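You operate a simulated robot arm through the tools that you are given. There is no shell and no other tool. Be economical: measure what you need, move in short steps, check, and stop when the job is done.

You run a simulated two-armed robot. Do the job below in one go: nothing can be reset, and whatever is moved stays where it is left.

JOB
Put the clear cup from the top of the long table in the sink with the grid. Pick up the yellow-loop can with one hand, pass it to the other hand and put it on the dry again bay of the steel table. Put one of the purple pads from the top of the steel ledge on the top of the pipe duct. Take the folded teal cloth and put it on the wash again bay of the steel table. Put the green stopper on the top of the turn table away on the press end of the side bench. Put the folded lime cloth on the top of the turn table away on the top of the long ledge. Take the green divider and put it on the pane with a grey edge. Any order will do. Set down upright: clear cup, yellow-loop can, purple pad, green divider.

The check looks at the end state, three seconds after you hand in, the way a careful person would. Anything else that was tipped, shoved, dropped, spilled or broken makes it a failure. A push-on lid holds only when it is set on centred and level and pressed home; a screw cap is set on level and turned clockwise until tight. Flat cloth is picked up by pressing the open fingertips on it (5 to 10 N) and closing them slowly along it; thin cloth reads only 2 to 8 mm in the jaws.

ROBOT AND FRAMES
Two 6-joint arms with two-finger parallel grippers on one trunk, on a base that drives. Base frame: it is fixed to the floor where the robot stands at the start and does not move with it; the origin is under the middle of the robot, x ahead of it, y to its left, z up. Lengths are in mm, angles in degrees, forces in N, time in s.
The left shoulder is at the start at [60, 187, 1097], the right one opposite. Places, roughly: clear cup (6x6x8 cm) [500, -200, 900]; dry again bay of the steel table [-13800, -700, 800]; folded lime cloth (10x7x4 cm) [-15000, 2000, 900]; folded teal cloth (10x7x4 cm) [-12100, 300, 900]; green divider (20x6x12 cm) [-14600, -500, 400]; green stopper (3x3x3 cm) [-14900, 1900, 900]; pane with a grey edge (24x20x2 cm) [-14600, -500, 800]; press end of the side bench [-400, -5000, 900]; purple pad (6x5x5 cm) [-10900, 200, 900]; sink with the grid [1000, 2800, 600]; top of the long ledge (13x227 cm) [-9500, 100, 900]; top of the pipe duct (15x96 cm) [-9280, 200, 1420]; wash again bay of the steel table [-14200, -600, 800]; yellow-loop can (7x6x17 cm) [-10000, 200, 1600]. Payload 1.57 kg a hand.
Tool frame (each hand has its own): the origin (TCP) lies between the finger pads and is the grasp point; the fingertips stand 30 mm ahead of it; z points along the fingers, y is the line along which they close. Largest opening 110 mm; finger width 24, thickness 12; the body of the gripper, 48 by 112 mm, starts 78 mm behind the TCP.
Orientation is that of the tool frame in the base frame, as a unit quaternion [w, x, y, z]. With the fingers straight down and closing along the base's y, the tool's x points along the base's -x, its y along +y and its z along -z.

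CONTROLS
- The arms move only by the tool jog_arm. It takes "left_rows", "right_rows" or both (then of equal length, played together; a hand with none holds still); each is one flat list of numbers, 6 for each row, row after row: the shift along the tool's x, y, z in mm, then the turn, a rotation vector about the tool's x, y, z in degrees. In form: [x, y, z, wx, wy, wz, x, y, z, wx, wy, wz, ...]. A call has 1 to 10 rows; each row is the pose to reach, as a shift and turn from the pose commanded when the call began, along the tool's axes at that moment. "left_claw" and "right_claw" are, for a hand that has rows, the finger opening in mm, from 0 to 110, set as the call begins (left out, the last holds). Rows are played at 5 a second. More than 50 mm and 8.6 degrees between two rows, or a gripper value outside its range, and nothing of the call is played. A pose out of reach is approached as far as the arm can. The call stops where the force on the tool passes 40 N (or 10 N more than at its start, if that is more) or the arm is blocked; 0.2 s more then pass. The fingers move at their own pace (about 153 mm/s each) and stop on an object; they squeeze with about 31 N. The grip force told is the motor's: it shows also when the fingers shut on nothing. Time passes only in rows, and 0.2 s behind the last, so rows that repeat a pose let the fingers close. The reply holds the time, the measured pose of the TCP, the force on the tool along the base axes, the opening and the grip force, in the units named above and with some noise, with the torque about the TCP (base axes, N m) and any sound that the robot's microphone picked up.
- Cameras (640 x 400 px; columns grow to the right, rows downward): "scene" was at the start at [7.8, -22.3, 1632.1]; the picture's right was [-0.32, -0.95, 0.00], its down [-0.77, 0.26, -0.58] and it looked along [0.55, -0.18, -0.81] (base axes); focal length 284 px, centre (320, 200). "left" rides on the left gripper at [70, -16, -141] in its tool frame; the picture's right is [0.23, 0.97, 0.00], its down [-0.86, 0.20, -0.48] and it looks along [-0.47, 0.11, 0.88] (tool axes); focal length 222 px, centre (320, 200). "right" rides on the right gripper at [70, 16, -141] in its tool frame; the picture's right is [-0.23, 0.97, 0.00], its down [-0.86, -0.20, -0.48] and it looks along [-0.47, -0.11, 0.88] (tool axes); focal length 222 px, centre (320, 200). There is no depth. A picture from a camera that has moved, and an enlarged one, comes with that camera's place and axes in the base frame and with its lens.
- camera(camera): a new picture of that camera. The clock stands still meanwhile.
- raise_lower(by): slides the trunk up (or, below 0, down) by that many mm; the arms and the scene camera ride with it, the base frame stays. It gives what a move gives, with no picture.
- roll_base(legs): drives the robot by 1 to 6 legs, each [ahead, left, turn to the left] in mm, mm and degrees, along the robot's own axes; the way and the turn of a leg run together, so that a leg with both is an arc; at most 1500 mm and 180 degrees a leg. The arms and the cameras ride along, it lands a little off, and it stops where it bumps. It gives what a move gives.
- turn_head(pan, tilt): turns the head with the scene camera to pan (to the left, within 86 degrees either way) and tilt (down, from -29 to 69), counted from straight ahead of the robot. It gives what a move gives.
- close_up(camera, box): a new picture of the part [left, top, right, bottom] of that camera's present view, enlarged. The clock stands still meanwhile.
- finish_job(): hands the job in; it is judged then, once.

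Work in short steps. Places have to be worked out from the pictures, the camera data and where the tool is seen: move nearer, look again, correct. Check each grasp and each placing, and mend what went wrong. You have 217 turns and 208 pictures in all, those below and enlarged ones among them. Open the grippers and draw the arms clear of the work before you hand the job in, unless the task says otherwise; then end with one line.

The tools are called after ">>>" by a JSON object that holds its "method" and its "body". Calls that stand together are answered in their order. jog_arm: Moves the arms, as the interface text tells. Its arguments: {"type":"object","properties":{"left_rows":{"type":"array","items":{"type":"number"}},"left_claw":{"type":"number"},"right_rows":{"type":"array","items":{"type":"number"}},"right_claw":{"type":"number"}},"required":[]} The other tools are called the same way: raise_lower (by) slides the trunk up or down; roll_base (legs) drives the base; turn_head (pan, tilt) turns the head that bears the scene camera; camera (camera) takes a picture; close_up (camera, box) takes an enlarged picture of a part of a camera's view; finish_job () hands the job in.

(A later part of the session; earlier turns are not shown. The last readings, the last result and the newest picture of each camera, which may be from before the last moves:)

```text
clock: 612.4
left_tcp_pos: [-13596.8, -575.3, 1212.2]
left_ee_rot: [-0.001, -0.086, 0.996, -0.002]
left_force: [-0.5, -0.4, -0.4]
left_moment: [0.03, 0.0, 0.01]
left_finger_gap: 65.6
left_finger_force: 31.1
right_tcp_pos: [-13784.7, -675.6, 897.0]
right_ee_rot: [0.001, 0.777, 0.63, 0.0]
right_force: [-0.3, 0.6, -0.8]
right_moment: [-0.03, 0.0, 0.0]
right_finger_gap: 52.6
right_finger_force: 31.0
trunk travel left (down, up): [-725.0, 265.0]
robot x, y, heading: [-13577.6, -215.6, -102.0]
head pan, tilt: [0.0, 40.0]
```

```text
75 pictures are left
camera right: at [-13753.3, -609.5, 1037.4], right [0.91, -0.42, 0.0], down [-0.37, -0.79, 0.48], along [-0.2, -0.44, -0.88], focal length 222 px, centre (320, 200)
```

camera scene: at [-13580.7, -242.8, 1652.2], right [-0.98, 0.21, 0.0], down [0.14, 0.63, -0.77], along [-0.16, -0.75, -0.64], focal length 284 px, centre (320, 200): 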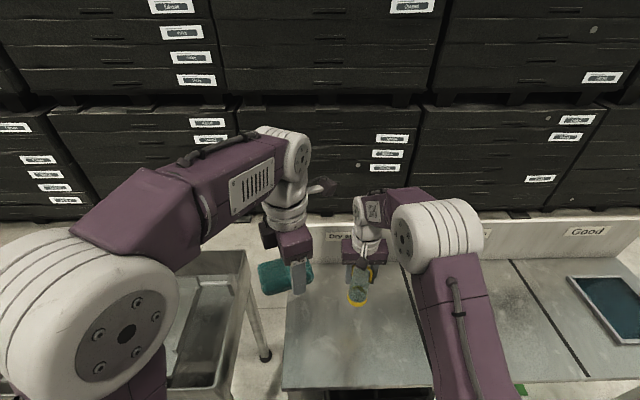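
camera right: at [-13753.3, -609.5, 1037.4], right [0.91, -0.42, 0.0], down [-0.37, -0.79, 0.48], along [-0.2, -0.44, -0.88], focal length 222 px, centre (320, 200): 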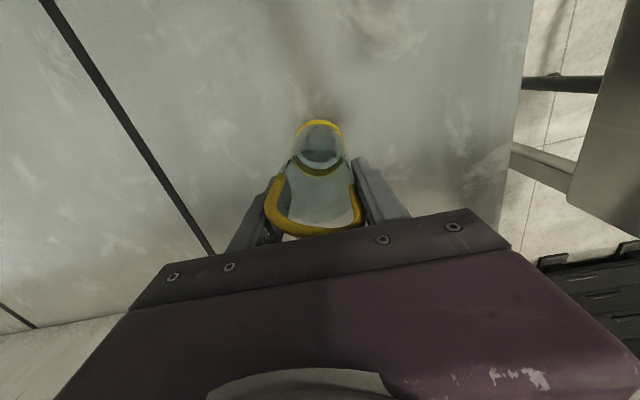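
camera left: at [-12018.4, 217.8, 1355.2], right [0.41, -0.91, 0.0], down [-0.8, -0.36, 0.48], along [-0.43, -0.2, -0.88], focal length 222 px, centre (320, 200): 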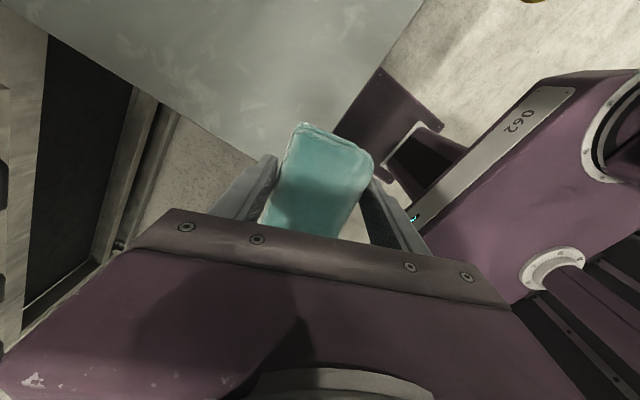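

Still free; continue slowly.

>>> {"method": "jog_arm", "body": {"right_rows": [0, 0, 4, 0, 0, 0, 0, 0, 8, 0, 0, 0, 0, 0, 12, 0, 0, 0, 0, 0, 16, 0, 0, 0, 0, 0, 20, 0, 0, 0, 0, 0, 24, 0, 0, 0]}}

```text
clock: 613.8
left_tcp_pos: [-13596.0, -572.7, 1213.1]
left_ee_rot: [-0.002, -0.086, 0.996, -0.001]
left_force: [0.9, -0.2, -0.8]
left_moment: [-0.02, -0.02, 0.0]
left_finger_gap: 65.3
left_finger_force: 30.8
right_tcp_pos: [-13782.6, -673.7, 873.3]
right_ee_rot: [0.004, 0.777, 0.63, -0.003]
right_force: [0.1, -3.4, 23.2]
right_moment: [0.05, 0.52, 0.07]
right_finger_gap: 52.7
right_finger_force: 30.9
trunk travel left (down, up): [-725.0, 265.0]
robot x, y, heading: [-13574.9, -214.7, -102.4]
head pan, tilt: [0.0, 40.0]
```

Contact (23 N) at 873. Ease, open fully, and rise straight up.

>>> {"method": "jog_arm", "body": {"right_rows": [0, 0, -2, 0, 0, 0, 0, 0, -2, 0, 0, 0]}}

>>> {"method": "jog_arm", "body": {"right_rows": [0, 0, 0, 0, 0, 0, 0, 0, 0, 0, 0, 0, 0, 0, 0, 0, 0, 0, 0, 0, -30, 0, 0, 0, 0, 0, -70, 0, 0, 0, 0, 0, -115, 0, 0, 0, 0, 0, -160, 0, 0, 0, 0, 0, -205, 0, 0, 0], "right_claw": 108}}

>>> {"method": "camera", "body": {"camera": "right"}}

```text
clock: 614.4
left_tcp_pos: [-13596.9, -576.0, 1212.7]
left_ee_rot: [0.0, -0.086, 0.996, -0.001]
left_force: [0.5, -0.1, -0.4]
left_moment: [0.01, 0.03, -0.02]
left_finger_gap: 64.8
left_finger_force: 30.6
right_tcp_pos: [-13782.6, -673.1, 873.4]
right_ee_rot: [0.001, 0.777, 0.63, -0.001]
right_force: [-0.8, -1.8, 7.6]
right_moment: [-0.2, 0.17, 0.02]
right_finger_gap: 52.6
right_finger_force: 31.0
trunk travel left (down, up): [-725.0, 265.0]
robot x, y, heading: [-13573.8, -215.1, -102.3]
head pan, tilt: [0.0, 40.0]
```

```text
clock: 616.2
left_tcp_pos: [-13597.2, -573.7, 1212.4]
left_ee_rot: [-0.001, -0.086, 0.996, -0.001]
left_force: [0.6, -0.8, -0.9]
left_moment: [-0.01, -0.02, -0.04]
left_finger_gap: 65.3
left_finger_force: 31.2
right_tcp_pos: [-13781.2, -672.2, 1081.8]
right_ee_rot: [0.002, 0.777, 0.629, -0.001]
right_force: [-0.5, 0.4, 1.0]
right_moment: [-0.02, 0.01, -0.01]
right_finger_gap: 108.2
right_finger_force: 0.1
trunk travel left (down, up): [-725.0, 265.0]
robot x, y, heading: [-13574.9, -220.8, -102.4]
head pan, tilt: [0.0, 40.0]
```

```text
74 pictures are left
camera right: at [-13750.3, -607.4, 1223.0], right [0.91, -0.42, 0.0], down [-0.37, -0.79, 0.48], along [-0.2, -0.44, -0.88], focal length 222 px, centre (320, 200)
```

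right: 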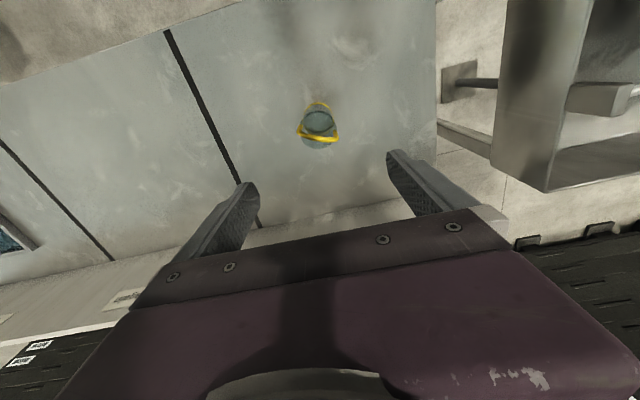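

The can stands upright in the dry bay. Retract the right hand and shift right (west) for the wash-again bay.

>>> {"method": "jog_arm", "body": {"right_rows": [0, 0, -45, 0, 0, 0, 0, 0, -90, 0, 0, 0, 0, 0, -125, 0, 0, 0, 45, -15, -125, 0, 0, 0, 90, -30, -125, 0, 0, 0, 135, -45, -125, 0, 0, 0, 180, -60, -125, 0, 0, 0]}}

>>> {"method": "roll_base", "body": {"legs": [[0, -544, 0.5]]}}

>>> {"method": "camera", "body": {"camera": "scene"}}

>>> {"method": "camera", "body": {"camera": "left"}}

```text
clock: 617.8
left_tcp_pos: [-13597.3, -572.3, 1214.1]
left_ee_rot: [-0.001, -0.086, 0.996, -0.002]
left_force: [0.4, 0.9, -0.2]
left_moment: [-0.06, 0.01, 0.0]
left_finger_gap: 64.9
left_finger_force: 30.7
right_tcp_pos: [-13804.9, -483.4, 1202.9]
right_ee_rot: [0.003, 0.777, 0.629, -0.002]
right_force: [-0.4, 1.5, -0.2]
right_moment: [-0.03, -0.02, -0.02]
right_finger_gap: 108.1
right_finger_force: 0.0
trunk travel left (down, up): [-725.0, 265.0]
robot x, y, heading: [-13574.2, -218.5, -102.0]
head pan, tilt: [0.0, 40.0]
```

```text
clock: 621.0
left_tcp_pos: [-14119.2, -467.4, 1212.9]
left_ee_rot: [-0.001, -0.098, 0.995, -0.001]
left_force: [0.6, 0.4, 0.2]
left_moment: [-0.02, 0.04, 0.01]
left_finger_gap: 65.0
left_finger_force: 31.3
right_tcp_pos: [-14327.6, -383.3, 1203.4]
right_ee_rot: [0.002, 0.769, 0.639, -0.001]
right_force: [0.1, 0.4, -0.7]
right_moment: [0.03, 0.02, -0.04]
right_finger_gap: 107.8
right_finger_force: 0.0
trunk travel left (down, up): [-725.0, 265.0]
robot x, y, heading: [-14107.9, -111.1, -100.7]
head pan, tilt: [0.0, 40.0]
```

```text
73 pictures are left
camera scene: at [-14110.1, -134.1, 1652.1], right [-0.98, 0.19, 0.0], down [0.12, 0.63, -0.77], along [-0.14, -0.75, -0.64], focal length 284 px, centre (320, 200)
```

scene: 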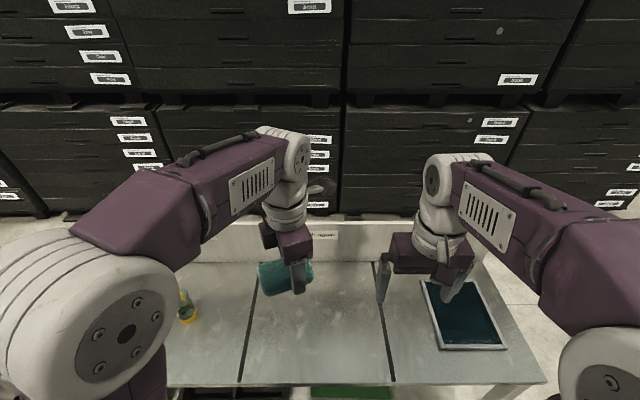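

```text
72 pictures are left
camera left: at [-14183.5, -496.1, 1354.5], right [-0.41, 0.91, 0.0], down [0.8, 0.36, 0.48], along [0.43, 0.2, -0.88], focal length 222 px, centre (320, 200)
```

left: 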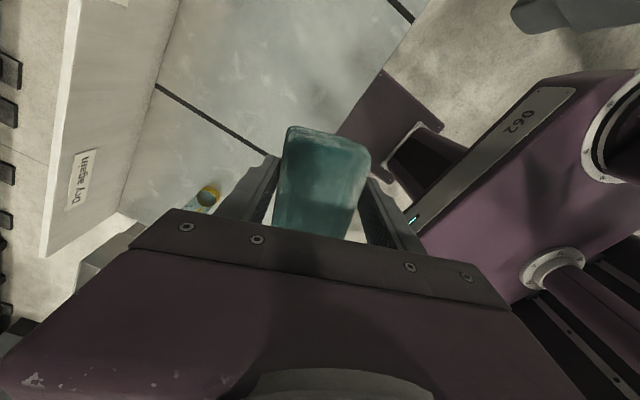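

Wash bay centre ≈[-14187, -588] at z≈755. Lower the trunk 100, move the left hand over it and descend.

>>> {"method": "raise_lower", "body": {"by": -100}}

>>> {"method": "jog_arm", "body": {"left_rows": [30, -36, 0, 0, 0, 0, 61, -72, 0, 0, 0, 0, 91, -107, 0, 0, 0, 0, 91, -107, 45, 0, 0, 0, 91, -107, 90, 0, 0, 0, 91, -107, 135, 0, 0, 0, 91, -107, 180, 0, 0, 0, 91, -107, 225, 0, 0, 0, 91, -107, 270, 0, 0, 0]}}

>>> {"method": "camera", "body": {"camera": "scene"}}

```text
clock: 622.3
left_tcp_pos: [-14119.8, -467.1, 1113.8]
left_ee_rot: [0.0, -0.098, 0.995, -0.001]
left_force: [-0.3, -0.4, 0.5]
left_moment: [-0.04, -0.02, 0.05]
left_finger_gap: 65.1
left_finger_force: 31.2
right_tcp_pos: [-14329.1, -383.0, 1103.5]
right_ee_rot: [0.002, 0.77, 0.638, -0.001]
right_force: [-0.1, 0.4, -0.1]
right_moment: [0.02, 0.0, -0.03]
right_finger_gap: 107.9
right_finger_force: 0.0
trunk travel left (down, up): [-625.0, 365.0]
robot x, y, heading: [-14103.5, -110.6, -100.9]
head pan, tilt: [0.0, 40.0]
```

```text
clock: 624.3
left_tcp_pos: [-14189.2, -590.7, 843.5]
left_ee_rot: [-0.001, -0.098, 0.995, 0.0]
left_force: [-0.2, 0.9, 0.0]
left_moment: [0.04, -0.01, -0.01]
left_finger_gap: 64.9
left_finger_force: 31.4
right_tcp_pos: [-14328.7, -384.6, 1103.1]
right_ee_rot: [0.003, 0.77, 0.638, 0.0]
right_force: [-0.4, 0.1, 0.4]
right_moment: [0.04, -0.02, 0.02]
right_finger_gap: 107.8
right_finger_force: 0.1
trunk travel left (down, up): [-625.0, 365.0]
robot x, y, heading: [-14105.8, -111.2, -100.7]
head pan, tilt: [0.0, 40.0]
```

```text
71 pictures are left
camera scene: at [-14111.3, -134.7, 1552.2], right [-0.98, 0.19, 0.0], down [0.12, 0.63, -0.77], along [-0.14, -0.75, -0.64], focal length 284 px, centre (320, 200)
```

scene: 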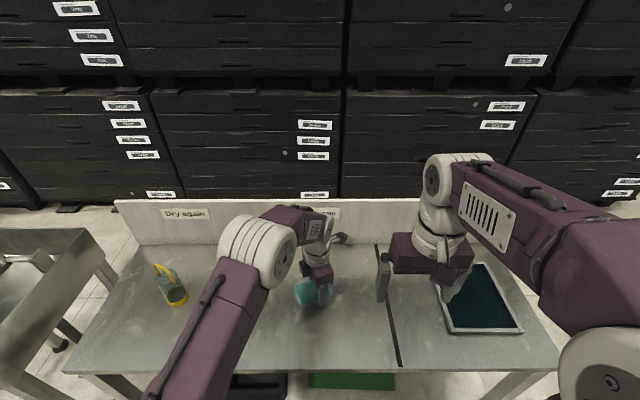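

Teal is over the wash bay. Descend to contact.

>>> {"method": "jog_arm", "body": {"left_rows": [0, 0, 25, 0, 0, 0, 0, 0, 42, 0, 0, 0, 0, 0, 48, 0, 0, 0, 0, 0, 52, 0, 0, 0, 0, 0, 56, 0, 0, 0, 0, 0, 60, 0, 0, 0, 0, 0, 64, 0, 0, 0]}}

```text
clock: 624.9
left_tcp_pos: [-14187.8, -589.8, 809.8]
left_ee_rot: [-0.002, -0.098, 0.995, -0.003]
left_force: [6.4, 13.0, 24.6]
left_moment: [0.99, 0.07, -0.18]
left_finger_gap: 64.9
left_finger_force: 31.0
right_tcp_pos: [-14328.5, -381.1, 1104.3]
right_ee_rot: [0.003, 0.77, 0.638, -0.002]
right_force: [0.4, -0.6, 0.2]
right_moment: [0.01, -0.03, 0.0]
right_finger_gap: 107.9
right_finger_force: 0.0
trunk travel left (down, up): [-625.0, 365.0]
robot x, y, heading: [-14104.9, -109.3, -100.6]
head pan, tilt: [0.0, 40.0]
stopped in row 3 (left hand): the force on the tool passed its limit (the readings are from after the stop); the commanded pose is now the measured one
```

Contact at 810 (table ≈ 779). Release and rise.

>>> {"method": "jog_arm", "body": {"left_rows": [0, 0, -1, 0, 0, 0, 0, 0, -2, 0, 0, 0, 0, 0, -2, 0, 0, 0, 0, 0, -30, 0, 0, 0, 0, 0, -75, 0, 0, 0, 0, 0, -120, 0, 0, 0, 0, 0, -165, 0, 0, 0, 0, 0, -210, 0, 0, 0], "left_claw": 105}}

>>> {"method": "camera", "body": {"camera": "left"}}

```text
clock: 626.7
left_tcp_pos: [-14188.6, -588.0, 1021.1]
left_ee_rot: [-0.002, -0.097, 0.995, -0.003]
left_force: [-0.2, 0.2, 0.2]
left_moment: [0.01, -0.01, 0.0]
left_finger_gap: 104.9
left_finger_force: 0.1
right_tcp_pos: [-14329.3, -382.3, 1102.6]
right_ee_rot: [0.002, 0.769, 0.639, -0.001]
right_force: [0.2, 0.0, 0.6]
right_moment: [-0.02, -0.02, 0.0]
right_finger_gap: 108.1
right_finger_force: 0.1
trunk travel left (down, up): [-625.0, 365.0]
robot x, y, heading: [-14103.1, -111.8, -101.0]
head pan, tilt: [0.0, 40.0]
```

```text
70 pictures are left
camera left: at [-14253.1, -614.9, 1163.3], right [-0.41, 0.91, -0.01], down [0.8, 0.37, 0.47], along [0.43, 0.19, -0.88], focal length 222 px, centre (320, 200)
```

left: 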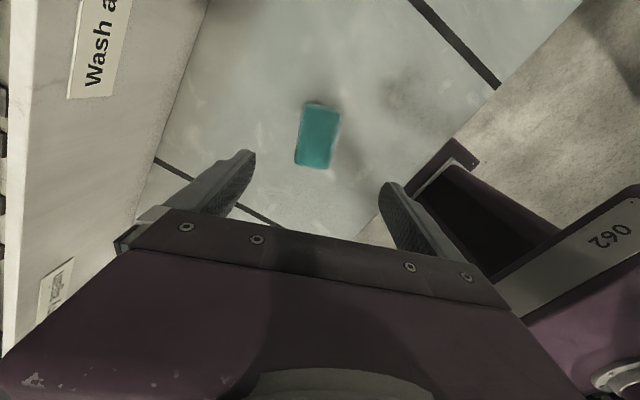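

Teal lies in the wash bay. Back the robot off, straighten the left wrist, lower the trunk, and look under the table at the divider.

>>> {"method": "roll_base", "body": {"legs": [[-650, 0, 0]]}}

>>> {"method": "jog_arm", "body": {"left_rows": [0, 0, -10, 0, 0, 8.4, 0, 0, -20, 0, 0, 16.8, 0, 0, -30, 0, 0, 25.2, 0, 0, -40, 0, 0, 33.6, 0, 0, -50, 0, 0, 42, 0, 0, -60, 0, 0, 50.4, 0, 0, -70, 0, 0, 58.8, 0, 0, -80, 0, 0, 67.2, 0, 0, -90, 0, 0, 75.6, 0, 0, -90, 0, 0, 84]}}

>>> {"method": "raise_lower", "body": {"by": -550}}

>>> {"method": "turn_head", "body": {"pan": -25, "tilt": 20}}

>>> {"method": "camera", "body": {"camera": "scene"}}

```text
clock: 630.3
left_tcp_pos: [-14071.1, 38.2, 1020.2]
left_ee_rot: [-0.002, -0.094, 0.996, -0.004]
left_force: [0.1, -0.2, 0.6]
left_moment: [-0.01, 0.02, -0.02]
left_finger_gap: 105.2
left_finger_force: 0.1
right_tcp_pos: [-14209.4, 244.5, 1103.2]
right_ee_rot: [0.002, 0.773, 0.635, -0.001]
right_force: [0.1, 0.1, 0.4]
right_moment: [-0.02, 0.04, 0.0]
right_finger_gap: 108.1
right_finger_force: 0.0
trunk travel left (down, up): [-625.0, 365.0]
robot x, y, heading: [-13981.5, 517.4, -101.2]
head pan, tilt: [0.0, 40.0]
```

```text
clock: 632.5
left_tcp_pos: [-14071.8, 37.6, 1110.7]
left_ee_rot: [0.0, 0.598, 0.802, -0.005]
left_force: [-1.4, 0.1, -0.9]
left_moment: [0.01, -0.03, 0.03]
left_finger_gap: 104.9
left_finger_force: 0.2
right_tcp_pos: [-14210.2, 244.3, 1103.3]
right_ee_rot: [0.002, 0.772, 0.635, 0.0]
right_force: [0.1, 0.6, 0.6]
right_moment: [0.01, 0.0, -0.02]
right_finger_gap: 107.9
right_finger_force: 0.1
trunk travel left (down, up): [-625.0, 365.0]
robot x, y, heading: [-13982.9, 517.3, -101.4]
head pan, tilt: [0.0, 40.0]
```

```text
refused: -550 is not a number from -400 to 400
```

```text
clock: 633.4
left_tcp_pos: [-14071.0, 37.8, 1109.8]
left_ee_rot: [0.001, 0.596, 0.803, -0.005]
left_force: [0.3, 0.2, -0.3]
left_moment: [-0.01, 0.0, -0.03]
left_finger_gap: 104.9
left_finger_force: 0.0
right_tcp_pos: [-14209.7, 244.3, 1104.0]
right_ee_rot: [0.003, 0.772, 0.635, -0.001]
right_force: [0.4, -0.3, -0.1]
right_moment: [0.0, -0.02, 0.0]
right_finger_gap: 108.2
right_finger_force: 0.0
trunk travel left (down, up): [-625.0, 365.0]
robot x, y, heading: [-13983.7, 514.9, -101.2]
head pan, tilt: [-25.0, 20.0]
```

```text
69 pictures are left
camera scene: at [-14028.0, 500.1, 1583.5], right [-0.81, 0.59, 0.0], down [0.2, 0.28, -0.94], along [-0.55, -0.76, -0.34], focal length 284 px, centre (320, 200)
```

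scene: 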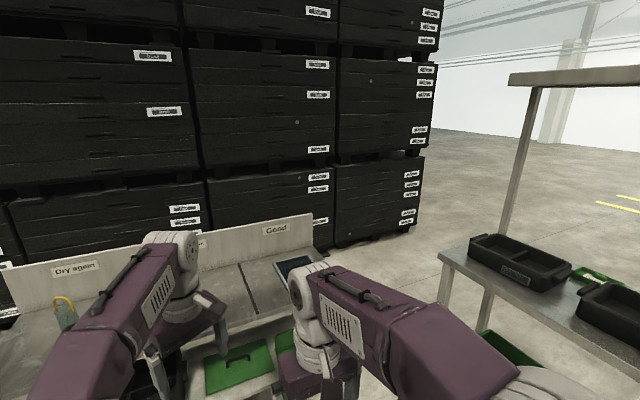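

Lower the trunk 400 and look at the lower shelf.

>>> {"method": "raise_lower", "body": {"by": -400}}

>>> {"method": "turn_head", "body": {"pan": -20, "tilt": 25}}

>>> {"method": "camera", "body": {"camera": "scene"}}

```text
clock: 637.2
left_tcp_pos: [-14071.7, 37.6, 710.7]
left_ee_rot: [0.001, 0.597, 0.802, -0.004]
left_force: [-0.6, 0.1, 0.8]
left_moment: [-0.03, 0.01, -0.04]
left_finger_gap: 104.9
left_finger_force: 0.0
right_tcp_pos: [-14209.3, 244.6, 703.0]
right_ee_rot: [0.001, 0.772, 0.635, -0.001]
right_force: [0.6, -1.0, 0.3]
right_moment: [0.01, -0.01, -0.01]
right_finger_gap: 108.0
right_finger_force: 0.1
trunk travel left (down, up): [-225.0, 765.0]
robot x, y, heading: [-13982.2, 515.4, -101.1]
head pan, tilt: [-25.0, 20.0]
```

```text
clock: 637.9
left_tcp_pos: [-14071.0, 38.0, 709.6]
left_ee_rot: [0.002, 0.597, 0.803, -0.005]
left_force: [0.1, 0.0, -0.4]
left_moment: [0.04, 0.0, -0.01]
left_finger_gap: 104.8
left_finger_force: 0.1
right_tcp_pos: [-14208.8, 243.5, 704.5]
right_ee_rot: [0.001, 0.772, 0.635, 0.0]
right_force: [-0.3, 0.4, 0.1]
right_moment: [0.01, -0.02, 0.0]
right_finger_gap: 108.2
right_finger_force: 0.0
trunk travel left (down, up): [-225.0, 765.0]
robot x, y, heading: [-13982.6, 512.9, -101.2]
head pan, tilt: [-20.0, 25.0]
```

```text
68 pictures are left
camera scene: at [-14020.9, 496.5, 1175.5], right [-0.86, 0.52, 0.0], down [0.22, 0.36, -0.91], along [-0.47, -0.78, -0.42], focal length 284 px, centre (320, 200)
```

scene: 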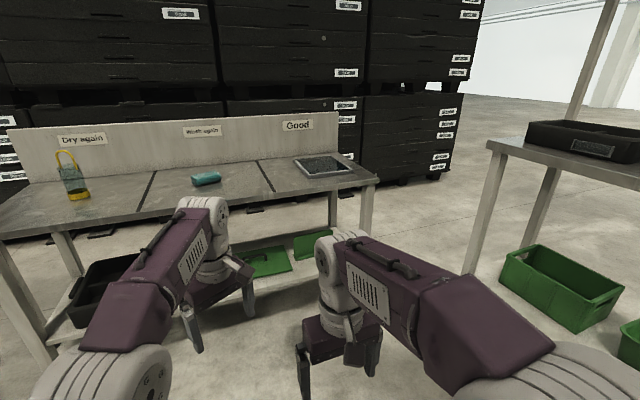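

Can and cloth look right. Zoom into the lower shelf.

>>> {"method": "close_up", "body": {"camera": "scene", "box": [200, 140, 400, 300]}}

```text
2.50 times, centred on (300, 220) of scene
camera zoom: at [-14020.9, 496.5, 1175.5], right [-0.86, 0.52, 0.0], down [0.22, 0.36, -0.91], along [-0.47, -0.78, -0.42], focal length 711 px, centre (370, 150)
```

zoom: 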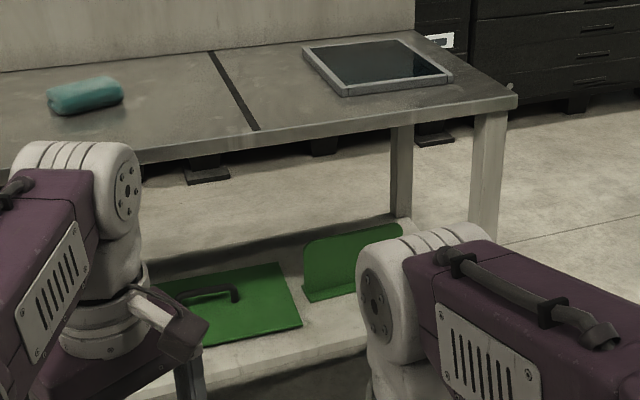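

The divider stands on the lower shelf at the west end, its long side along the table. Best grasp is from the table's open west end with a horizontal hand. Raise the trunk and drive around (east end, then back along the south lane in reverse).

>>> {"method": "raise_lower", "body": {"by": 400}}

>>> {"method": "roll_base", "body": {"legs": [[0, 0, 89.7], [961, -443, 0], [998, 13, 0]]}}

```text
clock: 641.7
left_tcp_pos: [-14071.1, 37.8, 1109.4]
left_ee_rot: [0.001, 0.596, 0.803, -0.004]
left_force: [0.2, -1.3, 0.2]
left_moment: [0.02, 0.02, -0.04]
left_finger_gap: 104.9
left_finger_force: 0.1
right_tcp_pos: [-14210.7, 243.5, 1102.9]
right_ee_rot: [0.002, 0.773, 0.635, -0.001]
right_force: [0.0, -0.1, 0.0]
right_moment: [-0.02, -0.01, 0.03]
right_finger_gap: 108.2
right_finger_force: 0.0
trunk travel left (down, up): [-625.0, 365.0]
robot x, y, heading: [-13983.8, 514.0, -101.0]
head pan, tilt: [-20.0, 25.0]
```

```text
clock: 655.6
left_tcp_pos: [-11714.0, -441.4, 1110.8]
left_ee_rot: [0.005, -0.124, 0.992, -0.004]
left_force: [0.2, -0.6, -0.1]
left_moment: [0.02, 0.0, 0.0]
left_finger_gap: 105.0
left_finger_force: 0.1
right_tcp_pos: [-11925.6, -571.9, 1103.4]
right_ee_rot: [0.001, 0.118, 0.993, 0.0]
right_force: [0.4, 0.5, -0.5]
right_moment: [-0.01, 0.01, -0.01]
right_finger_gap: 108.1
right_finger_force: 0.1
trunk travel left (down, up): [-625.0, 365.0]
robot x, y, heading: [-12186.0, -331.8, -13.9]
head pan, tilt: [-20.0, 25.0]
```

Now sidestep south to the lane, and reverse west.

>>> {"method": "roll_base", "body": {"legs": [[150, -1480, 0], [0, 0, 2.4], [-1400, 0, 0]]}}

```text
clock: 670.1
left_tcp_pos: [-13312.1, -1606.1, 1108.6]
left_ee_rot: [0.004, -0.135, 0.991, -0.003]
left_force: [-0.4, 0.6, 0.3]
left_moment: [0.01, -0.01, -0.04]
left_finger_gap: 105.2
left_finger_force: 0.1
right_tcp_pos: [-13521.4, -1740.1, 1102.5]
right_ee_rot: [0.002, 0.107, 0.994, 0.001]
right_force: [0.2, 0.8, 0.9]
right_moment: [-0.01, 0.03, -0.01]
right_finger_gap: 108.0
right_finger_force: 0.0
trunk travel left (down, up): [-625.0, 365.0]
robot x, y, heading: [-13787.3, -1512.5, -12.3]
head pan, tilt: [-20.0, 25.0]
```

Centered in the lane. Continue reversing past the table's west end, sidestep north, and look east at the shelf.

>>> {"method": "roll_base", "body": {"legs": [[-1450, 0, 0], [-400, 0, 0], [0, 620, 0]]}}

>>> {"method": "raise_lower", "body": {"by": -400}}

>>> {"method": "turn_head", "body": {"pan": 0, "tilt": 25}}

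>>> {"method": "camera", "body": {"camera": "scene"}}

```text
clock: 682.4
left_tcp_pos: [-14962.3, -623.1, 1108.9]
left_ee_rot: [0.003, -0.117, 0.993, -0.003]
left_force: [1.2, 0.8, -0.9]
left_moment: [0.0, -0.01, -0.01]
left_finger_gap: 105.2
left_finger_force: 0.0
right_tcp_pos: [-15175.3, -749.2, 1102.7]
right_ee_rot: [0.003, 0.127, 0.992, 0.001]
right_force: [1.0, -0.8, -0.8]
right_moment: [0.0, 0.02, 0.02]
right_finger_gap: 108.0
right_finger_force: 0.0
trunk travel left (down, up): [-625.0, 365.0]
robot x, y, heading: [-15435.5, -509.0, -14.7]
head pan, tilt: [-20.0, 25.0]
```

```text
clock: 686.2
left_tcp_pos: [-14960.4, -622.2, 709.1]
left_ee_rot: [0.003, -0.117, 0.993, -0.003]
left_force: [0.4, 0.3, -0.3]
left_moment: [-0.05, -0.01, 0.02]
left_finger_gap: 105.1
left_finger_force: 0.0
right_tcp_pos: [-15175.1, -749.5, 703.6]
right_ee_rot: [0.002, 0.126, 0.992, 0.001]
right_force: [0.4, 0.5, 0.4]
right_moment: [-0.03, 0.0, 0.0]
right_finger_gap: 108.1
right_finger_force: 0.1
trunk travel left (down, up): [-225.0, 765.0]
robot x, y, heading: [-15432.2, -505.7, -14.7]
head pan, tilt: [-20.0, 25.0]
```

```text
clock: 687.0
left_tcp_pos: [-14962.1, -622.7, 710.3]
left_ee_rot: [0.004, -0.117, 0.993, -0.004]
left_force: [-0.2, -0.8, 0.1]
left_moment: [-0.02, 0.03, 0.0]
left_finger_gap: 104.9
left_finger_force: 0.1
right_tcp_pos: [-15175.9, -749.4, 702.9]
right_ee_rot: [0.002, 0.126, 0.992, 0.0]
right_force: [0.1, -0.2, 0.6]
right_moment: [0.02, 0.02, -0.03]
right_finger_gap: 107.9
right_finger_force: 0.0
trunk travel left (down, up): [-225.0, 765.0]
robot x, y, heading: [-15432.7, -506.9, -14.7]
head pan, tilt: [0.0, 25.0]
```

```text
66 pictures are left
camera scene: at [-15403.8, -514.7, 1175.5], right [-0.25, -0.97, 0.0], down [-0.41, 0.11, -0.91], along [0.88, -0.23, -0.42], focal length 284 px, centre (320, 200)
```

scene: 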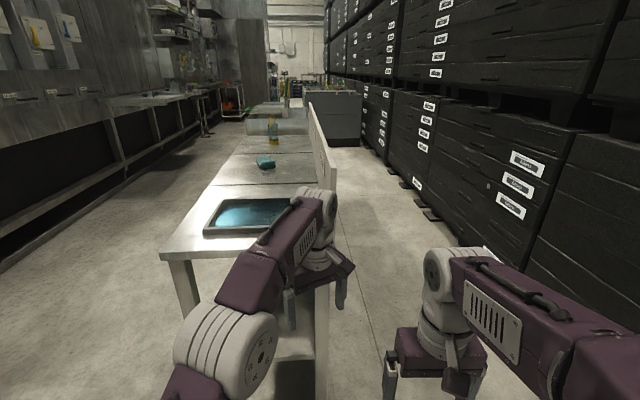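

Left arm blocks the view. Bring it back to a neutral spot (290 ahead, 140 left), removing its leftover 28° yaw, then tip it forward like for the can.

>>> {"method": "jog_arm", "body": {"left_rows": [22, 42, 0, 0, 0, 5.6, 43, 84, 0, 0, 0, 11.2, 65, 125, 0, 0, 0, 16.8, 87, 167, 0, 0, 0, 22.4, 108, 209, 0, 0, 0, 28], "left_claw": 60}}

>>> {"method": "roll_base", "body": {"legs": [[-150, 0, 3.2]]}}

>>> {"method": "jog_arm", "body": {"left_rows": [-20, 0, -15, 0, -8.2, 0, -40, 0, -30, 0, -16.4, 0, -60, 0, -45, 0, -24.6, 0, -80, 0, -60, 0, -32.8, 0, -100, 0, -75, 0, -41, 0, -120, 0, -90, 0, -49.2, 0, -140, 0, -105, 0, -57.4, 0, -160, 0, -120, 0, -65.6, 0, -180, 0, -135, 0, -73.8, 0, -200, 0, -150, 0, -82, 0]}}

>>> {"method": "camera", "body": {"camera": "scene"}}

```text
clock: 688.2
left_tcp_pos: [-15114.7, -442.3, 705.3]
left_ee_rot: [0.005, 0.129, 0.992, -0.003]
left_force: [0.6, 0.0, -0.3]
left_moment: [-0.01, -0.02, 0.0]
left_finger_gap: 60.1
left_finger_force: 0.1
right_tcp_pos: [-15174.5, -748.2, 703.3]
right_ee_rot: [0.002, 0.127, 0.992, 0.001]
right_force: [0.5, 0.0, -0.2]
right_moment: [-0.02, -0.03, 0.02]
right_finger_gap: 108.1
right_finger_force: 0.0
trunk travel left (down, up): [-225.0, 765.0]
robot x, y, heading: [-15430.4, -503.9, -14.7]
head pan, tilt: [0.0, 25.0]
```

```text
clock: 689.6
left_tcp_pos: [-15266.1, -391.4, 704.9]
left_ee_rot: [0.005, 0.098, 0.995, -0.002]
left_force: [-0.2, 0.2, -0.2]
left_moment: [-0.01, 0.0, 0.0]
left_finger_gap: 60.2
left_finger_force: 0.1
right_tcp_pos: [-15309.5, -698.5, 703.2]
right_ee_rot: [0.003, 0.096, 0.995, 0.001]
right_force: [0.5, -0.1, 0.7]
right_moment: [0.02, -0.02, -0.02]
right_finger_gap: 108.2
right_finger_force: 0.1
trunk travel left (down, up): [-225.0, 765.0]
robot x, y, heading: [-15580.6, -471.9, -11.2]
head pan, tilt: [0.0, 25.0]
```

```text
clock: 691.8
left_tcp_pos: [-15069.9, -426.9, 853.1]
left_ee_rot: [0.656, 0.072, 0.749, -0.066]
left_force: [1.0, -1.3, 0.9]
left_moment: [0.02, -0.02, 0.02]
left_finger_gap: 59.8
left_finger_force: 0.0
left hand out of reach, approached as far as the arm can: row 4, 5, 6, 7, 8, 9
right_tcp_pos: [-15308.5, -700.4, 702.4]
right_ee_rot: [0.003, 0.096, 0.995, 0.0]
right_force: [0.7, -0.5, -0.4]
right_moment: [-0.02, -0.03, -0.02]
right_finger_gap: 108.2
right_finger_force: 0.0
trunk travel left (down, up): [-225.0, 765.0]
robot x, y, heading: [-15577.9, -473.0, -11.0]
head pan, tilt: [0.0, 25.0]
```

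```text
65 pictures are left
camera scene: at [-15549.5, -479.4, 1175.5], right [-0.19, -0.98, 0.0], down [-0.41, 0.08, -0.91], along [0.89, -0.17, -0.42], focal length 284 px, centre (320, 200)
```

scene: 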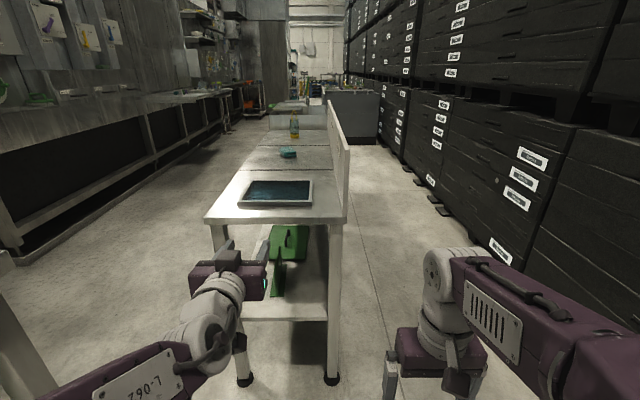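

Horizontal pose achieved again. Finish the last 8° and zoom on the divider under the table end.

>>> {"method": "jog_arm", "body": {"left_rows": [0, 30, 0, 0, -4, 0, 0, 60, 0, 0, -8, 0]}}

>>> {"method": "close_up", "body": {"camera": "scene", "box": [180, 160, 370, 340]}}

>>> {"method": "camera", "body": {"camera": "left"}}

```text
clock: 692.4
left_tcp_pos: [-15072.4, -411.9, 837.5]
left_ee_rot: [0.706, 0.062, 0.702, -0.065]
left_force: [0.2, -0.2, -1.1]
left_moment: [0.01, -0.02, -0.01]
left_finger_gap: 60.1
left_finger_force: 0.0
left hand out of reach, approached as far as the arm can: row 1, 2
right_tcp_pos: [-15307.9, -699.5, 703.2]
right_ee_rot: [0.002, 0.097, 0.995, 0.0]
right_force: [0.3, -1.2, 0.1]
right_moment: [0.02, 0.01, -0.01]
right_finger_gap: 108.1
right_finger_force: 0.1
trunk travel left (down, up): [-225.0, 765.0]
robot x, y, heading: [-15582.1, -475.3, -10.9]
head pan, tilt: [0.0, 25.0]
```

```text
2.22 times, centred on (275, 250) of scene
camera zoom: at [-15549.6, -479.2, 1175.5], right [-0.19, -0.98, 0.0], down [-0.41, 0.08, -0.91], along [0.89, -0.17, -0.42], focal length 632 px, centre (420, 89)
```

zoom: 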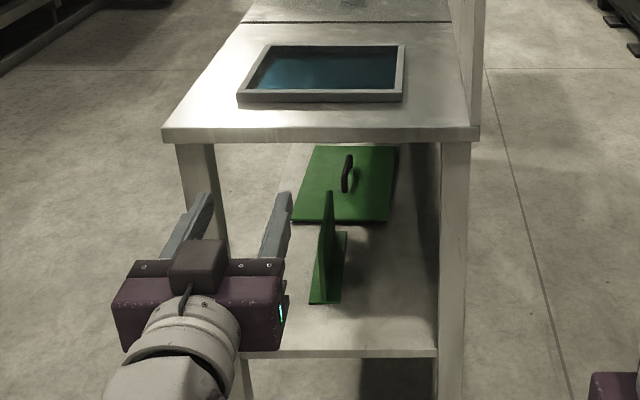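

```text
63 pictures are left
camera left: at [-15213.6, -402.1, 767.4], right [0.17, 0.96, -0.23], down [-0.44, 0.28, 0.85], along [0.88, -0.05, 0.47], focal length 222 px, centre (320, 200)
```

left: 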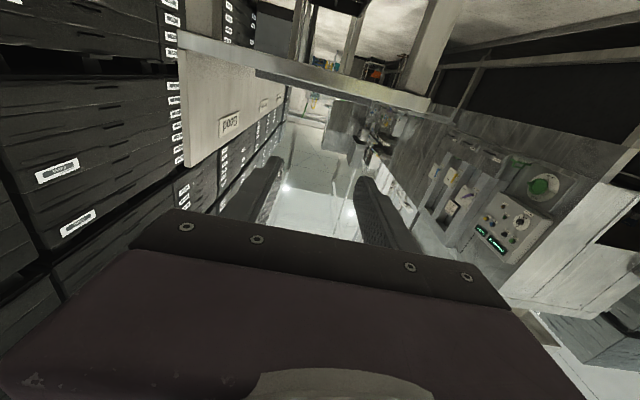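

Divider plate runs from about (-14650,-462) to (-14460,-503), shelf ≈ z 340, plate top ≈ 460. Lower the trunk fully and test lowering the horizontal hand to z≈420 here in free space.

>>> {"method": "raise_lower", "body": {"by": -225}}

>>> {"method": "jog_arm", "body": {"left_rows": [38, 0, 0, 0, 0, 0, 76, 0, 0, 0, 0, 0, 114, 0, 0, 0, 0, 0, 152, 0, 0, 0, 0, 0, 190, 0, 0, 0, 0, 0]}}

```text
clock: 694.8
left_tcp_pos: [-15072.6, -412.3, 614.0]
left_ee_rot: [0.707, 0.061, 0.702, -0.064]
left_force: [0.4, 0.1, -0.6]
left_moment: [-0.01, -0.04, 0.0]
left_finger_gap: 60.0
left_finger_force: 0.0
right_tcp_pos: [-15308.8, -699.8, 477.7]
right_ee_rot: [0.001, 0.096, 0.995, 0.001]
right_force: [0.3, -0.1, 0.0]
right_moment: [-0.01, -0.02, -0.04]
right_finger_gap: 108.1
right_finger_force: 0.1
trunk travel left (down, up): [0.0, 990.0]
robot x, y, heading: [-15580.9, -472.7, -11.1]
head pan, tilt: [0.0, 25.0]
```

```text
clock: 696.0
left_tcp_pos: [-15046.9, -439.1, 480.0]
left_ee_rot: [0.7, 0.089, 0.708, -0.034]
left_force: [0.7, 0.7, 0.3]
left_moment: [-0.01, 0.0, 0.0]
left_finger_gap: 60.0
left_finger_force: 0.1
left hand out of reach, approached as far as the arm can: row 1, 2, 3, 4, 5
right_tcp_pos: [-15308.4, -699.9, 479.3]
right_ee_rot: [0.002, 0.096, 0.995, 0.0]
right_force: [-0.2, 0.2, 0.3]
right_moment: [0.05, 0.0, 0.0]
right_finger_gap: 107.9
right_finger_force: 0.1
trunk travel left (down, up): [0.0, 990.0]
robot x, y, heading: [-15579.1, -470.3, -11.4]
head pan, tilt: [0.0, 25.0]
```

It's limited close-in; extending further ahead should free it. Back the base 120, extend the hand 170 ahead while levelling and lowering to z≈420.

>>> {"method": "roll_base", "body": {"legs": [[-120, 0, 0]]}}

>>> {"method": "jog_arm", "body": {"left_rows": [0, 0, 40, 0, 0, 0, 0, 0, 80, 0, 0, 0, 10, 0, 120, 0, -0.3, -1.5, 25, 0, 150, 0, -0.6, -3, 42, 0, 175, 0, -1, -4.4, 60, 0, 190, 0, -1, -4.4]}}

>>> {"method": "camera", "body": {"camera": "scene"}}

```text
clock: 697.2
left_tcp_pos: [-15168.0, -414.7, 481.8]
left_ee_rot: [0.7, 0.089, 0.708, -0.034]
left_force: [-0.1, 0.2, 0.1]
left_moment: [-0.01, 0.0, -0.03]
left_finger_gap: 59.8
left_finger_force: 0.0
right_tcp_pos: [-15426.3, -676.3, 478.0]
right_ee_rot: [0.002, 0.096, 0.995, 0.0]
right_force: [-0.8, -1.2, 0.4]
right_moment: [0.0, -0.01, 0.0]
right_finger_gap: 108.1
right_finger_force: 0.0
trunk travel left (down, up): [0.0, 990.0]
robot x, y, heading: [-15702.3, -450.6, -11.1]
head pan, tilt: [0.0, 25.0]
```

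```text
clock: 698.6
left_tcp_pos: [-14990.0, -467.6, 418.5]
left_ee_rot: [0.704, 0.049, 0.706, -0.056]
left_force: [-0.4, 0.0, 0.4]
left_moment: [0.0, 0.02, 0.02]
left_finger_gap: 60.1
left_finger_force: 0.1
left hand out of reach, approached as far as the arm can: row 1, 2, 3, 4, 5, 6
right_tcp_pos: [-15427.2, -676.3, 478.0]
right_ee_rot: [0.002, 0.096, 0.995, 0.001]
right_force: [-0.6, 0.4, -0.3]
right_moment: [0.01, 0.0, -0.02]
right_finger_gap: 107.9
right_finger_force: 0.1
trunk travel left (down, up): [0.0, 990.0]
robot x, y, heading: [-15701.4, -446.8, -10.8]
head pan, tilt: [0.0, 25.0]
```

```text
62 pictures are left
camera scene: at [-15669.2, -455.8, 950.5], right [-0.19, -0.98, 0.0], down [-0.41, 0.08, -0.91], along [0.89, -0.17, -0.42], focal length 284 px, centre (320, 200)
```

scene: 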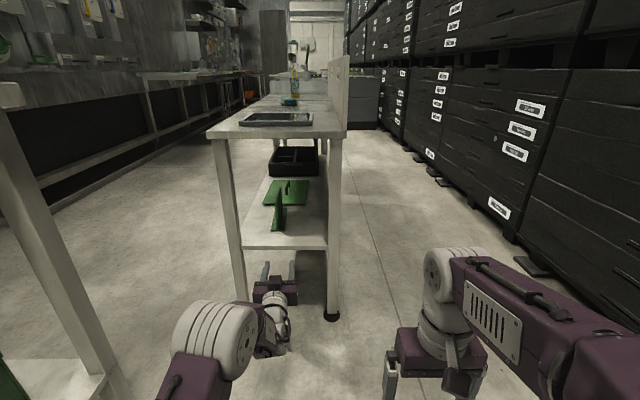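

Reached z=418, level. Zoom to localise the divider against the hand from this lower viewpoint.

>>> {"method": "close_up", "body": {"camera": "scene", "box": [215, 120, 355, 300]}}

>>> {"method": "camera", "body": {"camera": "left"}}

```text
2.22 times, centred on (285, 210) of scene
camera zoom: at [-15669.2, -455.8, 950.5], right [-0.19, -0.98, 0.0], down [-0.41, 0.08, -0.91], along [0.89, -0.17, -0.42], focal length 632 px, centre (398, 178)
```

zoom: 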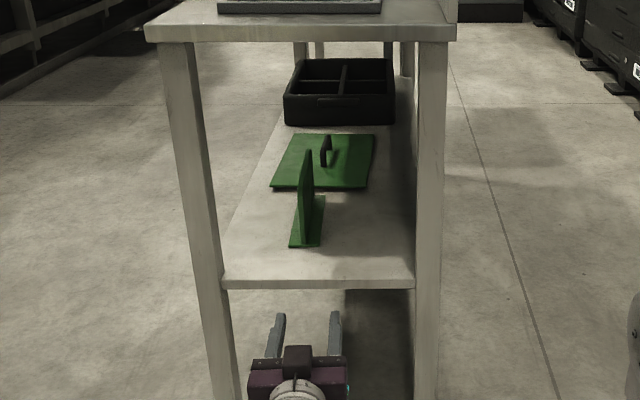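

```text
60 pictures are left
camera left: at [-15131.9, -462.7, 349.4], right [0.14, 0.96, -0.24], down [-0.44, 0.28, 0.85], along [0.89, -0.02, 0.46], focal length 222 px, centre (320, 200)
```

left: 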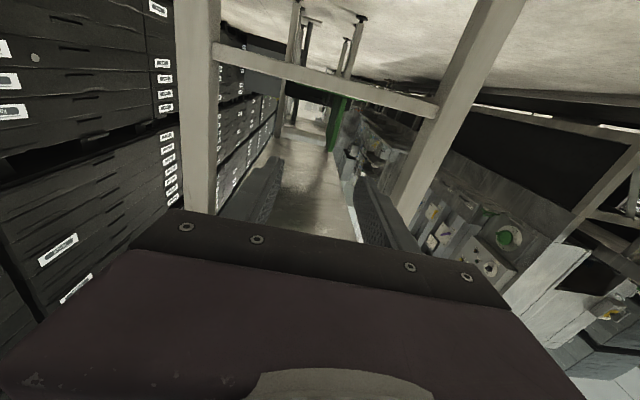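

Zoom tighter on the divider's near end.

>>> {"method": "close_up", "body": {"camera": "scene", "box": [255, 180, 311, 240]}}

```text
6.67 times, centred on (283, 210) of scene
camera zoom: at [-15669.2, -455.8, 950.5], right [-0.19, -0.98, 0.0], down [-0.41, 0.08, -0.91], along [0.89, -0.17, -0.42], focal length 1896 px, centre (567, 133)
```

zoom: 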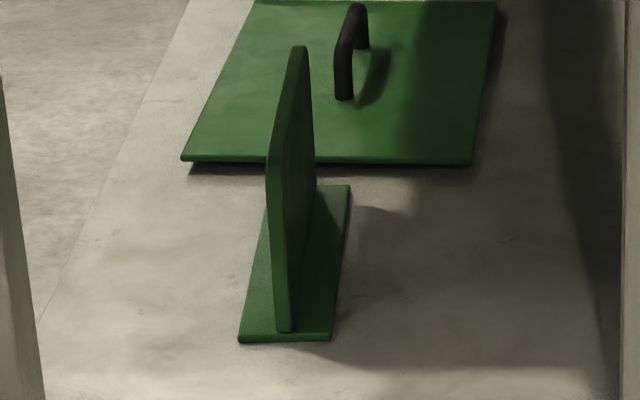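

Clear: a T-shaped divider, plate from (-14676,-473) heading -9.4°, z 360–478. Shift the hand 55 mm left, verify, then I'll drive ahead ~376.

>>> {"method": "jog_arm", "body": {"left_rows": [0, 28, 0, 0, 0, 0, 0, 55, 0, 0, 0, 0], "left_claw": 70}}

```text
clock: 699.2
left_tcp_pos: [-14988.3, -455.5, 421.2]
left_ee_rot: [0.704, 0.041, 0.708, -0.049]
left_force: [0.3, -1.0, -0.3]
left_moment: [-0.01, -0.02, 0.0]
left_finger_gap: 70.2
left_finger_force: 0.1
left hand out of reach, approached as far as the arm can: row 1, 2
right_tcp_pos: [-15426.7, -675.0, 479.5]
right_ee_rot: [0.002, 0.096, 0.995, 0.0]
right_force: [0.0, 0.0, 0.0]
right_moment: [0.0, -0.02, -0.01]
right_finger_gap: 108.0
right_finger_force: 0.1
trunk travel left (down, up): [0.0, 990.0]
robot x, y, heading: [-15703.0, -452.1, -11.0]
head pan, tilt: [0.0, 25.0]
```

The arm can't shift left there; use the base instead: turn -2.1°, strafe left 60, advance 200, then check.

>>> {"method": "roll_base", "body": {"legs": [[0, 60, -2.1], [180, 12, 0]]}}

>>> {"method": "close_up", "body": {"camera": "scene", "box": [220, 140, 360, 300]}}

```text
clock: 701.3
left_tcp_pos: [-14799.6, -451.0, 422.2]
left_ee_rot: [0.702, 0.053, 0.707, -0.061]
left_force: [0.5, -0.4, -0.3]
left_moment: [0.01, 0.0, 0.0]
left_finger_gap: 70.0
left_finger_force: 0.1
right_tcp_pos: [-15245.7, -656.9, 479.5]
right_ee_rot: [0.001, 0.113, 0.994, 0.001]
right_force: [0.4, 0.0, 0.2]
right_moment: [-0.04, -0.01, 0.04]
right_finger_gap: 107.9
right_finger_force: 0.0
trunk travel left (down, up): [0.0, 990.0]
robot x, y, heading: [-15509.0, -419.7, -12.9]
head pan, tilt: [0.0, 25.0]
```

```text
2.50 times, centred on (290, 220) of scene
camera zoom: at [-15479.6, -427.5, 950.5], right [-0.23, -0.97, 0.0], down [-0.41, 0.1, -0.91], along [0.88, -0.21, -0.42], focal length 711 px, centre (395, 150)
```

zoom: 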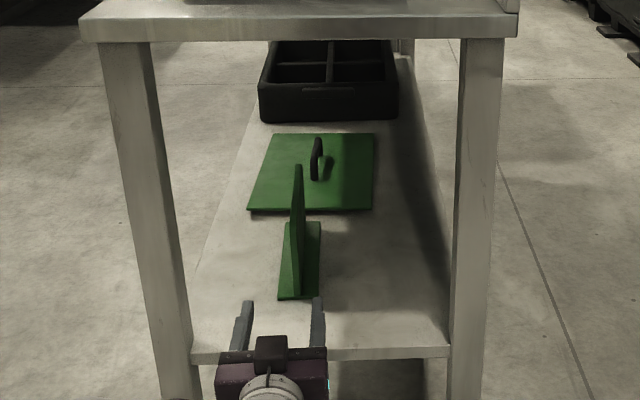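

Tool is nearly aligned, ~10 mm north of the plate's line. Advance 180 with that correction.

>>> {"method": "roll_base", "body": {"legs": [[178, 2, 0]]}}

>>> {"method": "close_up", "body": {"camera": "scene", "box": [220, 200, 360, 360]}}

>>> {"method": "camera", "body": {"camera": "left"}}

```text
clock: 702.8
left_tcp_pos: [-14647.5, -491.0, 416.6]
left_ee_rot: [0.696, 0.06, 0.713, -0.064]
left_force: [-0.1, 0.6, 0.2]
left_moment: [-0.01, -0.01, 0.03]
left_finger_gap: 70.0
left_finger_force: 0.1
right_tcp_pos: [-15092.5, -693.5, 477.5]
right_ee_rot: [0.002, 0.117, 0.993, 0.0]
right_force: [-0.7, 0.0, -0.1]
right_moment: [-0.03, -0.01, -0.01]
right_finger_gap: 108.0
right_finger_force: 0.0
trunk travel left (down, up): [0.0, 990.0]
robot x, y, heading: [-15357.5, -454.8, -13.4]
head pan, tilt: [0.0, 25.0]
stopped in leg 1: the force on the tool passed its limit (the readings are from after the stop); the commanded pose is now the measured one
```

```text
2.50 times, centred on (290, 280) of scene
camera zoom: at [-15324.9, -462.4, 950.4], right [-0.23, -0.97, 0.0], down [-0.41, 0.1, -0.91], along [0.88, -0.21, -0.42], focal length 711 px, centre (395, 0)
```

zoom: 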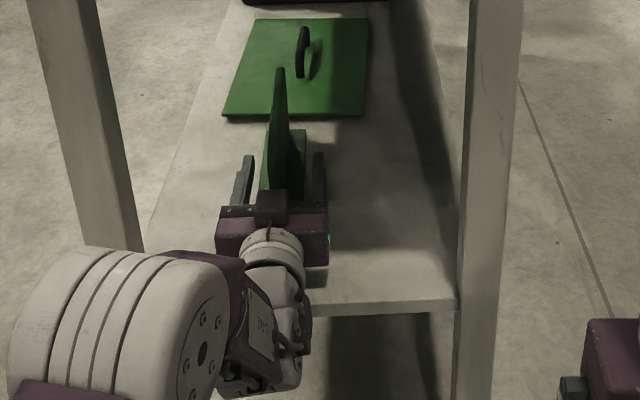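

```text
56 pictures are left
camera left: at [-14790.3, -481.7, 350.8], right [0.16, 0.96, -0.23], down [-0.42, 0.28, 0.86], along [0.89, -0.04, 0.45], focal length 222 px, centre (320, 200)
```

left: 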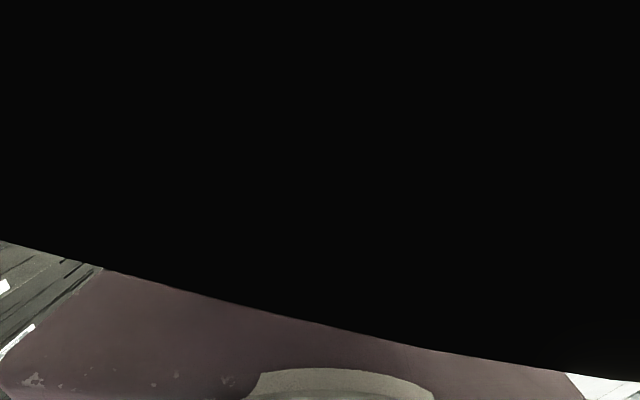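

The wrist underside touched the shelf's edge (force-stop), divider undisturbed between the fingers. Raise the trunk 22 mm and creep ahead 22 mm more.

>>> {"method": "raise_lower", "body": {"by": 22}}

>>> {"method": "roll_base", "body": {"legs": [[25, 0, 0]]}}

>>> {"method": "close_up", "body": {"camera": "scene", "box": [220, 200, 360, 360]}}

```text
clock: 703.4
left_tcp_pos: [-14647.5, -491.3, 439.6]
left_ee_rot: [0.696, 0.06, 0.713, -0.064]
left_force: [-19.0, 4.8, -2.1]
left_moment: [0.31, 1.18, -0.28]
left_finger_gap: 70.1
left_finger_force: 0.2
right_tcp_pos: [-15093.1, -691.9, 501.2]
right_ee_rot: [0.003, 0.116, 0.993, 0.0]
right_force: [-0.3, -0.8, 0.6]
right_moment: [-0.01, 0.02, -0.01]
right_finger_gap: 107.9
right_finger_force: 0.1
trunk travel left (down, up): [-22.0, 968.0]
robot x, y, heading: [-15356.9, -454.4, -13.4]
head pan, tilt: [0.0, 25.0]
```

```text
clock: 704.1
left_tcp_pos: [-14647.0, -491.2, 436.0]
left_ee_rot: [0.693, 0.061, 0.716, -0.063]
left_force: [-8.6, 1.0, 4.5]
left_moment: [0.13, 1.22, -0.11]
left_finger_gap: 70.0
left_finger_force: 0.0
right_tcp_pos: [-15089.6, -693.5, 499.8]
right_ee_rot: [0.003, 0.117, 0.993, -0.001]
right_force: [-0.4, -0.3, 0.3]
right_moment: [-0.01, 0.04, 0.01]
right_finger_gap: 108.0
right_finger_force: 0.0
trunk travel left (down, up): [-22.0, 968.0]
robot x, y, heading: [-15352.1, -456.3, -13.6]
head pan, tilt: [0.0, 25.0]
stopped in leg 1: the force on the tool passed its limit (the readings are from after the stop); the commanded pose is now the measured one
```

```text
2.50 times, centred on (290, 280) of scene
camera zoom: at [-15323.8, -462.8, 972.4], right [-0.23, -0.97, 0.0], down [-0.41, 0.1, -0.91], along [0.88, -0.21, -0.42], focal length 711 px, centre (395, 0)
```

zoom: 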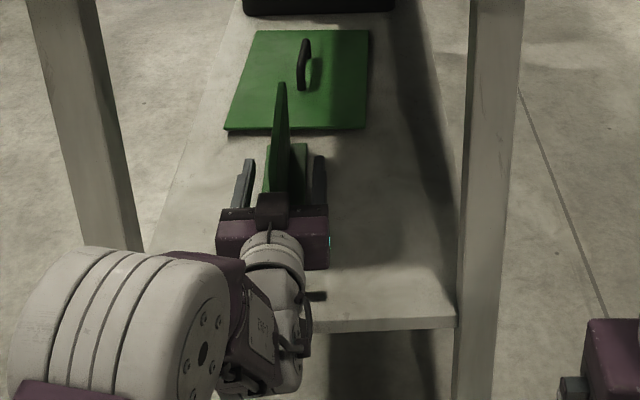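

The low-hanging camera bracket is touching the shelf lip; the fingers already cover 70 mm of the plate. Ease back 8 mm and close.

>>> {"method": "roll_base", "body": {"legs": [[-8, 0, 0]]}}

>>> {"method": "jog_arm", "body": {"left_rows": [0, 0, 0, 0, 0, 0, 0, 0, 0, 0, 0, 0, 0, 0, 0, 0, 0, 0, 0, 0, 0, 0, 0, 0], "left_claw": 0}}

>>> {"method": "close_up", "body": {"camera": "scene", "box": [220, 200, 360, 360]}}

```text
clock: 704.9
left_tcp_pos: [-14655.4, -490.0, 435.5]
left_ee_rot: [0.693, 0.061, 0.716, -0.063]
left_force: [-0.2, 0.0, 0.1]
left_moment: [0.0, 0.03, -0.01]
left_finger_gap: 70.0
left_finger_force: 0.0
right_tcp_pos: [-15098.6, -690.4, 500.1]
right_ee_rot: [0.002, 0.116, 0.993, 0.001]
right_force: [0.0, 1.0, 0.9]
right_moment: [0.01, 0.0, -0.01]
right_finger_gap: 108.1
right_finger_force: 0.0
trunk travel left (down, up): [-22.0, 968.0]
robot x, y, heading: [-15360.0, -454.4, -13.2]
head pan, tilt: [0.0, 25.0]
```

```text
clock: 705.9
left_tcp_pos: [-14654.7, -489.8, 435.9]
left_ee_rot: [0.693, 0.06, 0.715, -0.062]
left_force: [0.0, 0.7, 1.7]
left_moment: [0.17, 0.16, -0.04]
left_finger_gap: 9.8
left_finger_force: 28.2
right_tcp_pos: [-15098.2, -690.8, 499.9]
right_ee_rot: [0.002, 0.116, 0.993, 0.0]
right_force: [-0.3, 0.2, 0.7]
right_moment: [0.0, -0.01, -0.01]
right_finger_gap: 107.8
right_finger_force: 0.0
trunk travel left (down, up): [-22.0, 968.0]
robot x, y, heading: [-15358.0, -455.0, -13.3]
head pan, tilt: [0.0, 25.0]
```

```text
2.50 times, centred on (290, 280) of scene
camera zoom: at [-15331.0, -461.0, 972.5], right [-0.23, -0.97, 0.0], down [-0.41, 0.1, -0.91], along [0.88, -0.21, -0.42], focal length 711 px, centre (395, 0)
```

zoom: 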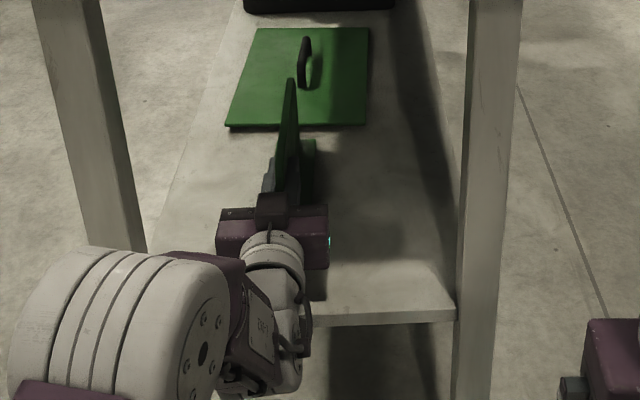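

Plate gripped (9.8 mm). Lift 50 mm with the trunk and check.

>>> {"method": "raise_lower", "body": {"by": 50}}

>>> {"method": "close_up", "body": {"camera": "scene", "box": [220, 200, 360, 360]}}

```text
clock: 706.8
left_tcp_pos: [-14653.9, -490.4, 485.1]
left_ee_rot: [0.693, 0.061, 0.716, -0.063]
left_force: [0.4, -0.5, -1.4]
left_moment: [-0.01, 0.1, 0.0]
left_finger_gap: 9.8
left_finger_force: 28.5
right_tcp_pos: [-15098.2, -691.3, 550.1]
right_ee_rot: [0.002, 0.116, 0.993, 0.0]
right_force: [1.3, 0.4, -0.2]
right_moment: [0.04, 0.0, 0.07]
right_finger_gap: 107.9
right_finger_force: 0.0
trunk travel left (down, up): [-72.0, 918.0]
robot x, y, heading: [-15365.1, -457.4, -13.7]
head pan, tilt: [0.0, 25.0]
```

```text
2.50 times, centred on (290, 280) of scene
camera zoom: at [-15330.6, -461.1, 1022.4], right [-0.23, -0.97, 0.0], down [-0.41, 0.1, -0.91], along [0.88, -0.21, -0.42], focal length 711 px, centre (395, 0)
```

zoom: 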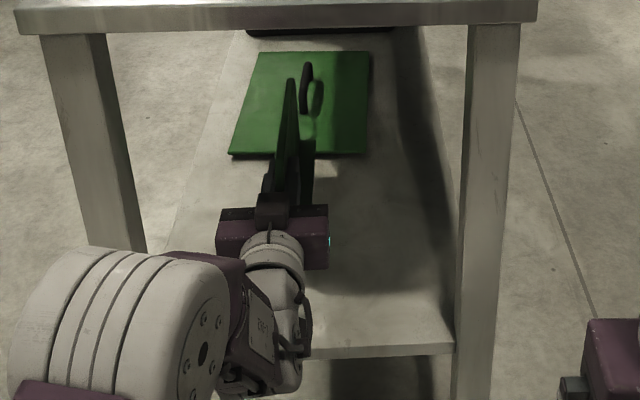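

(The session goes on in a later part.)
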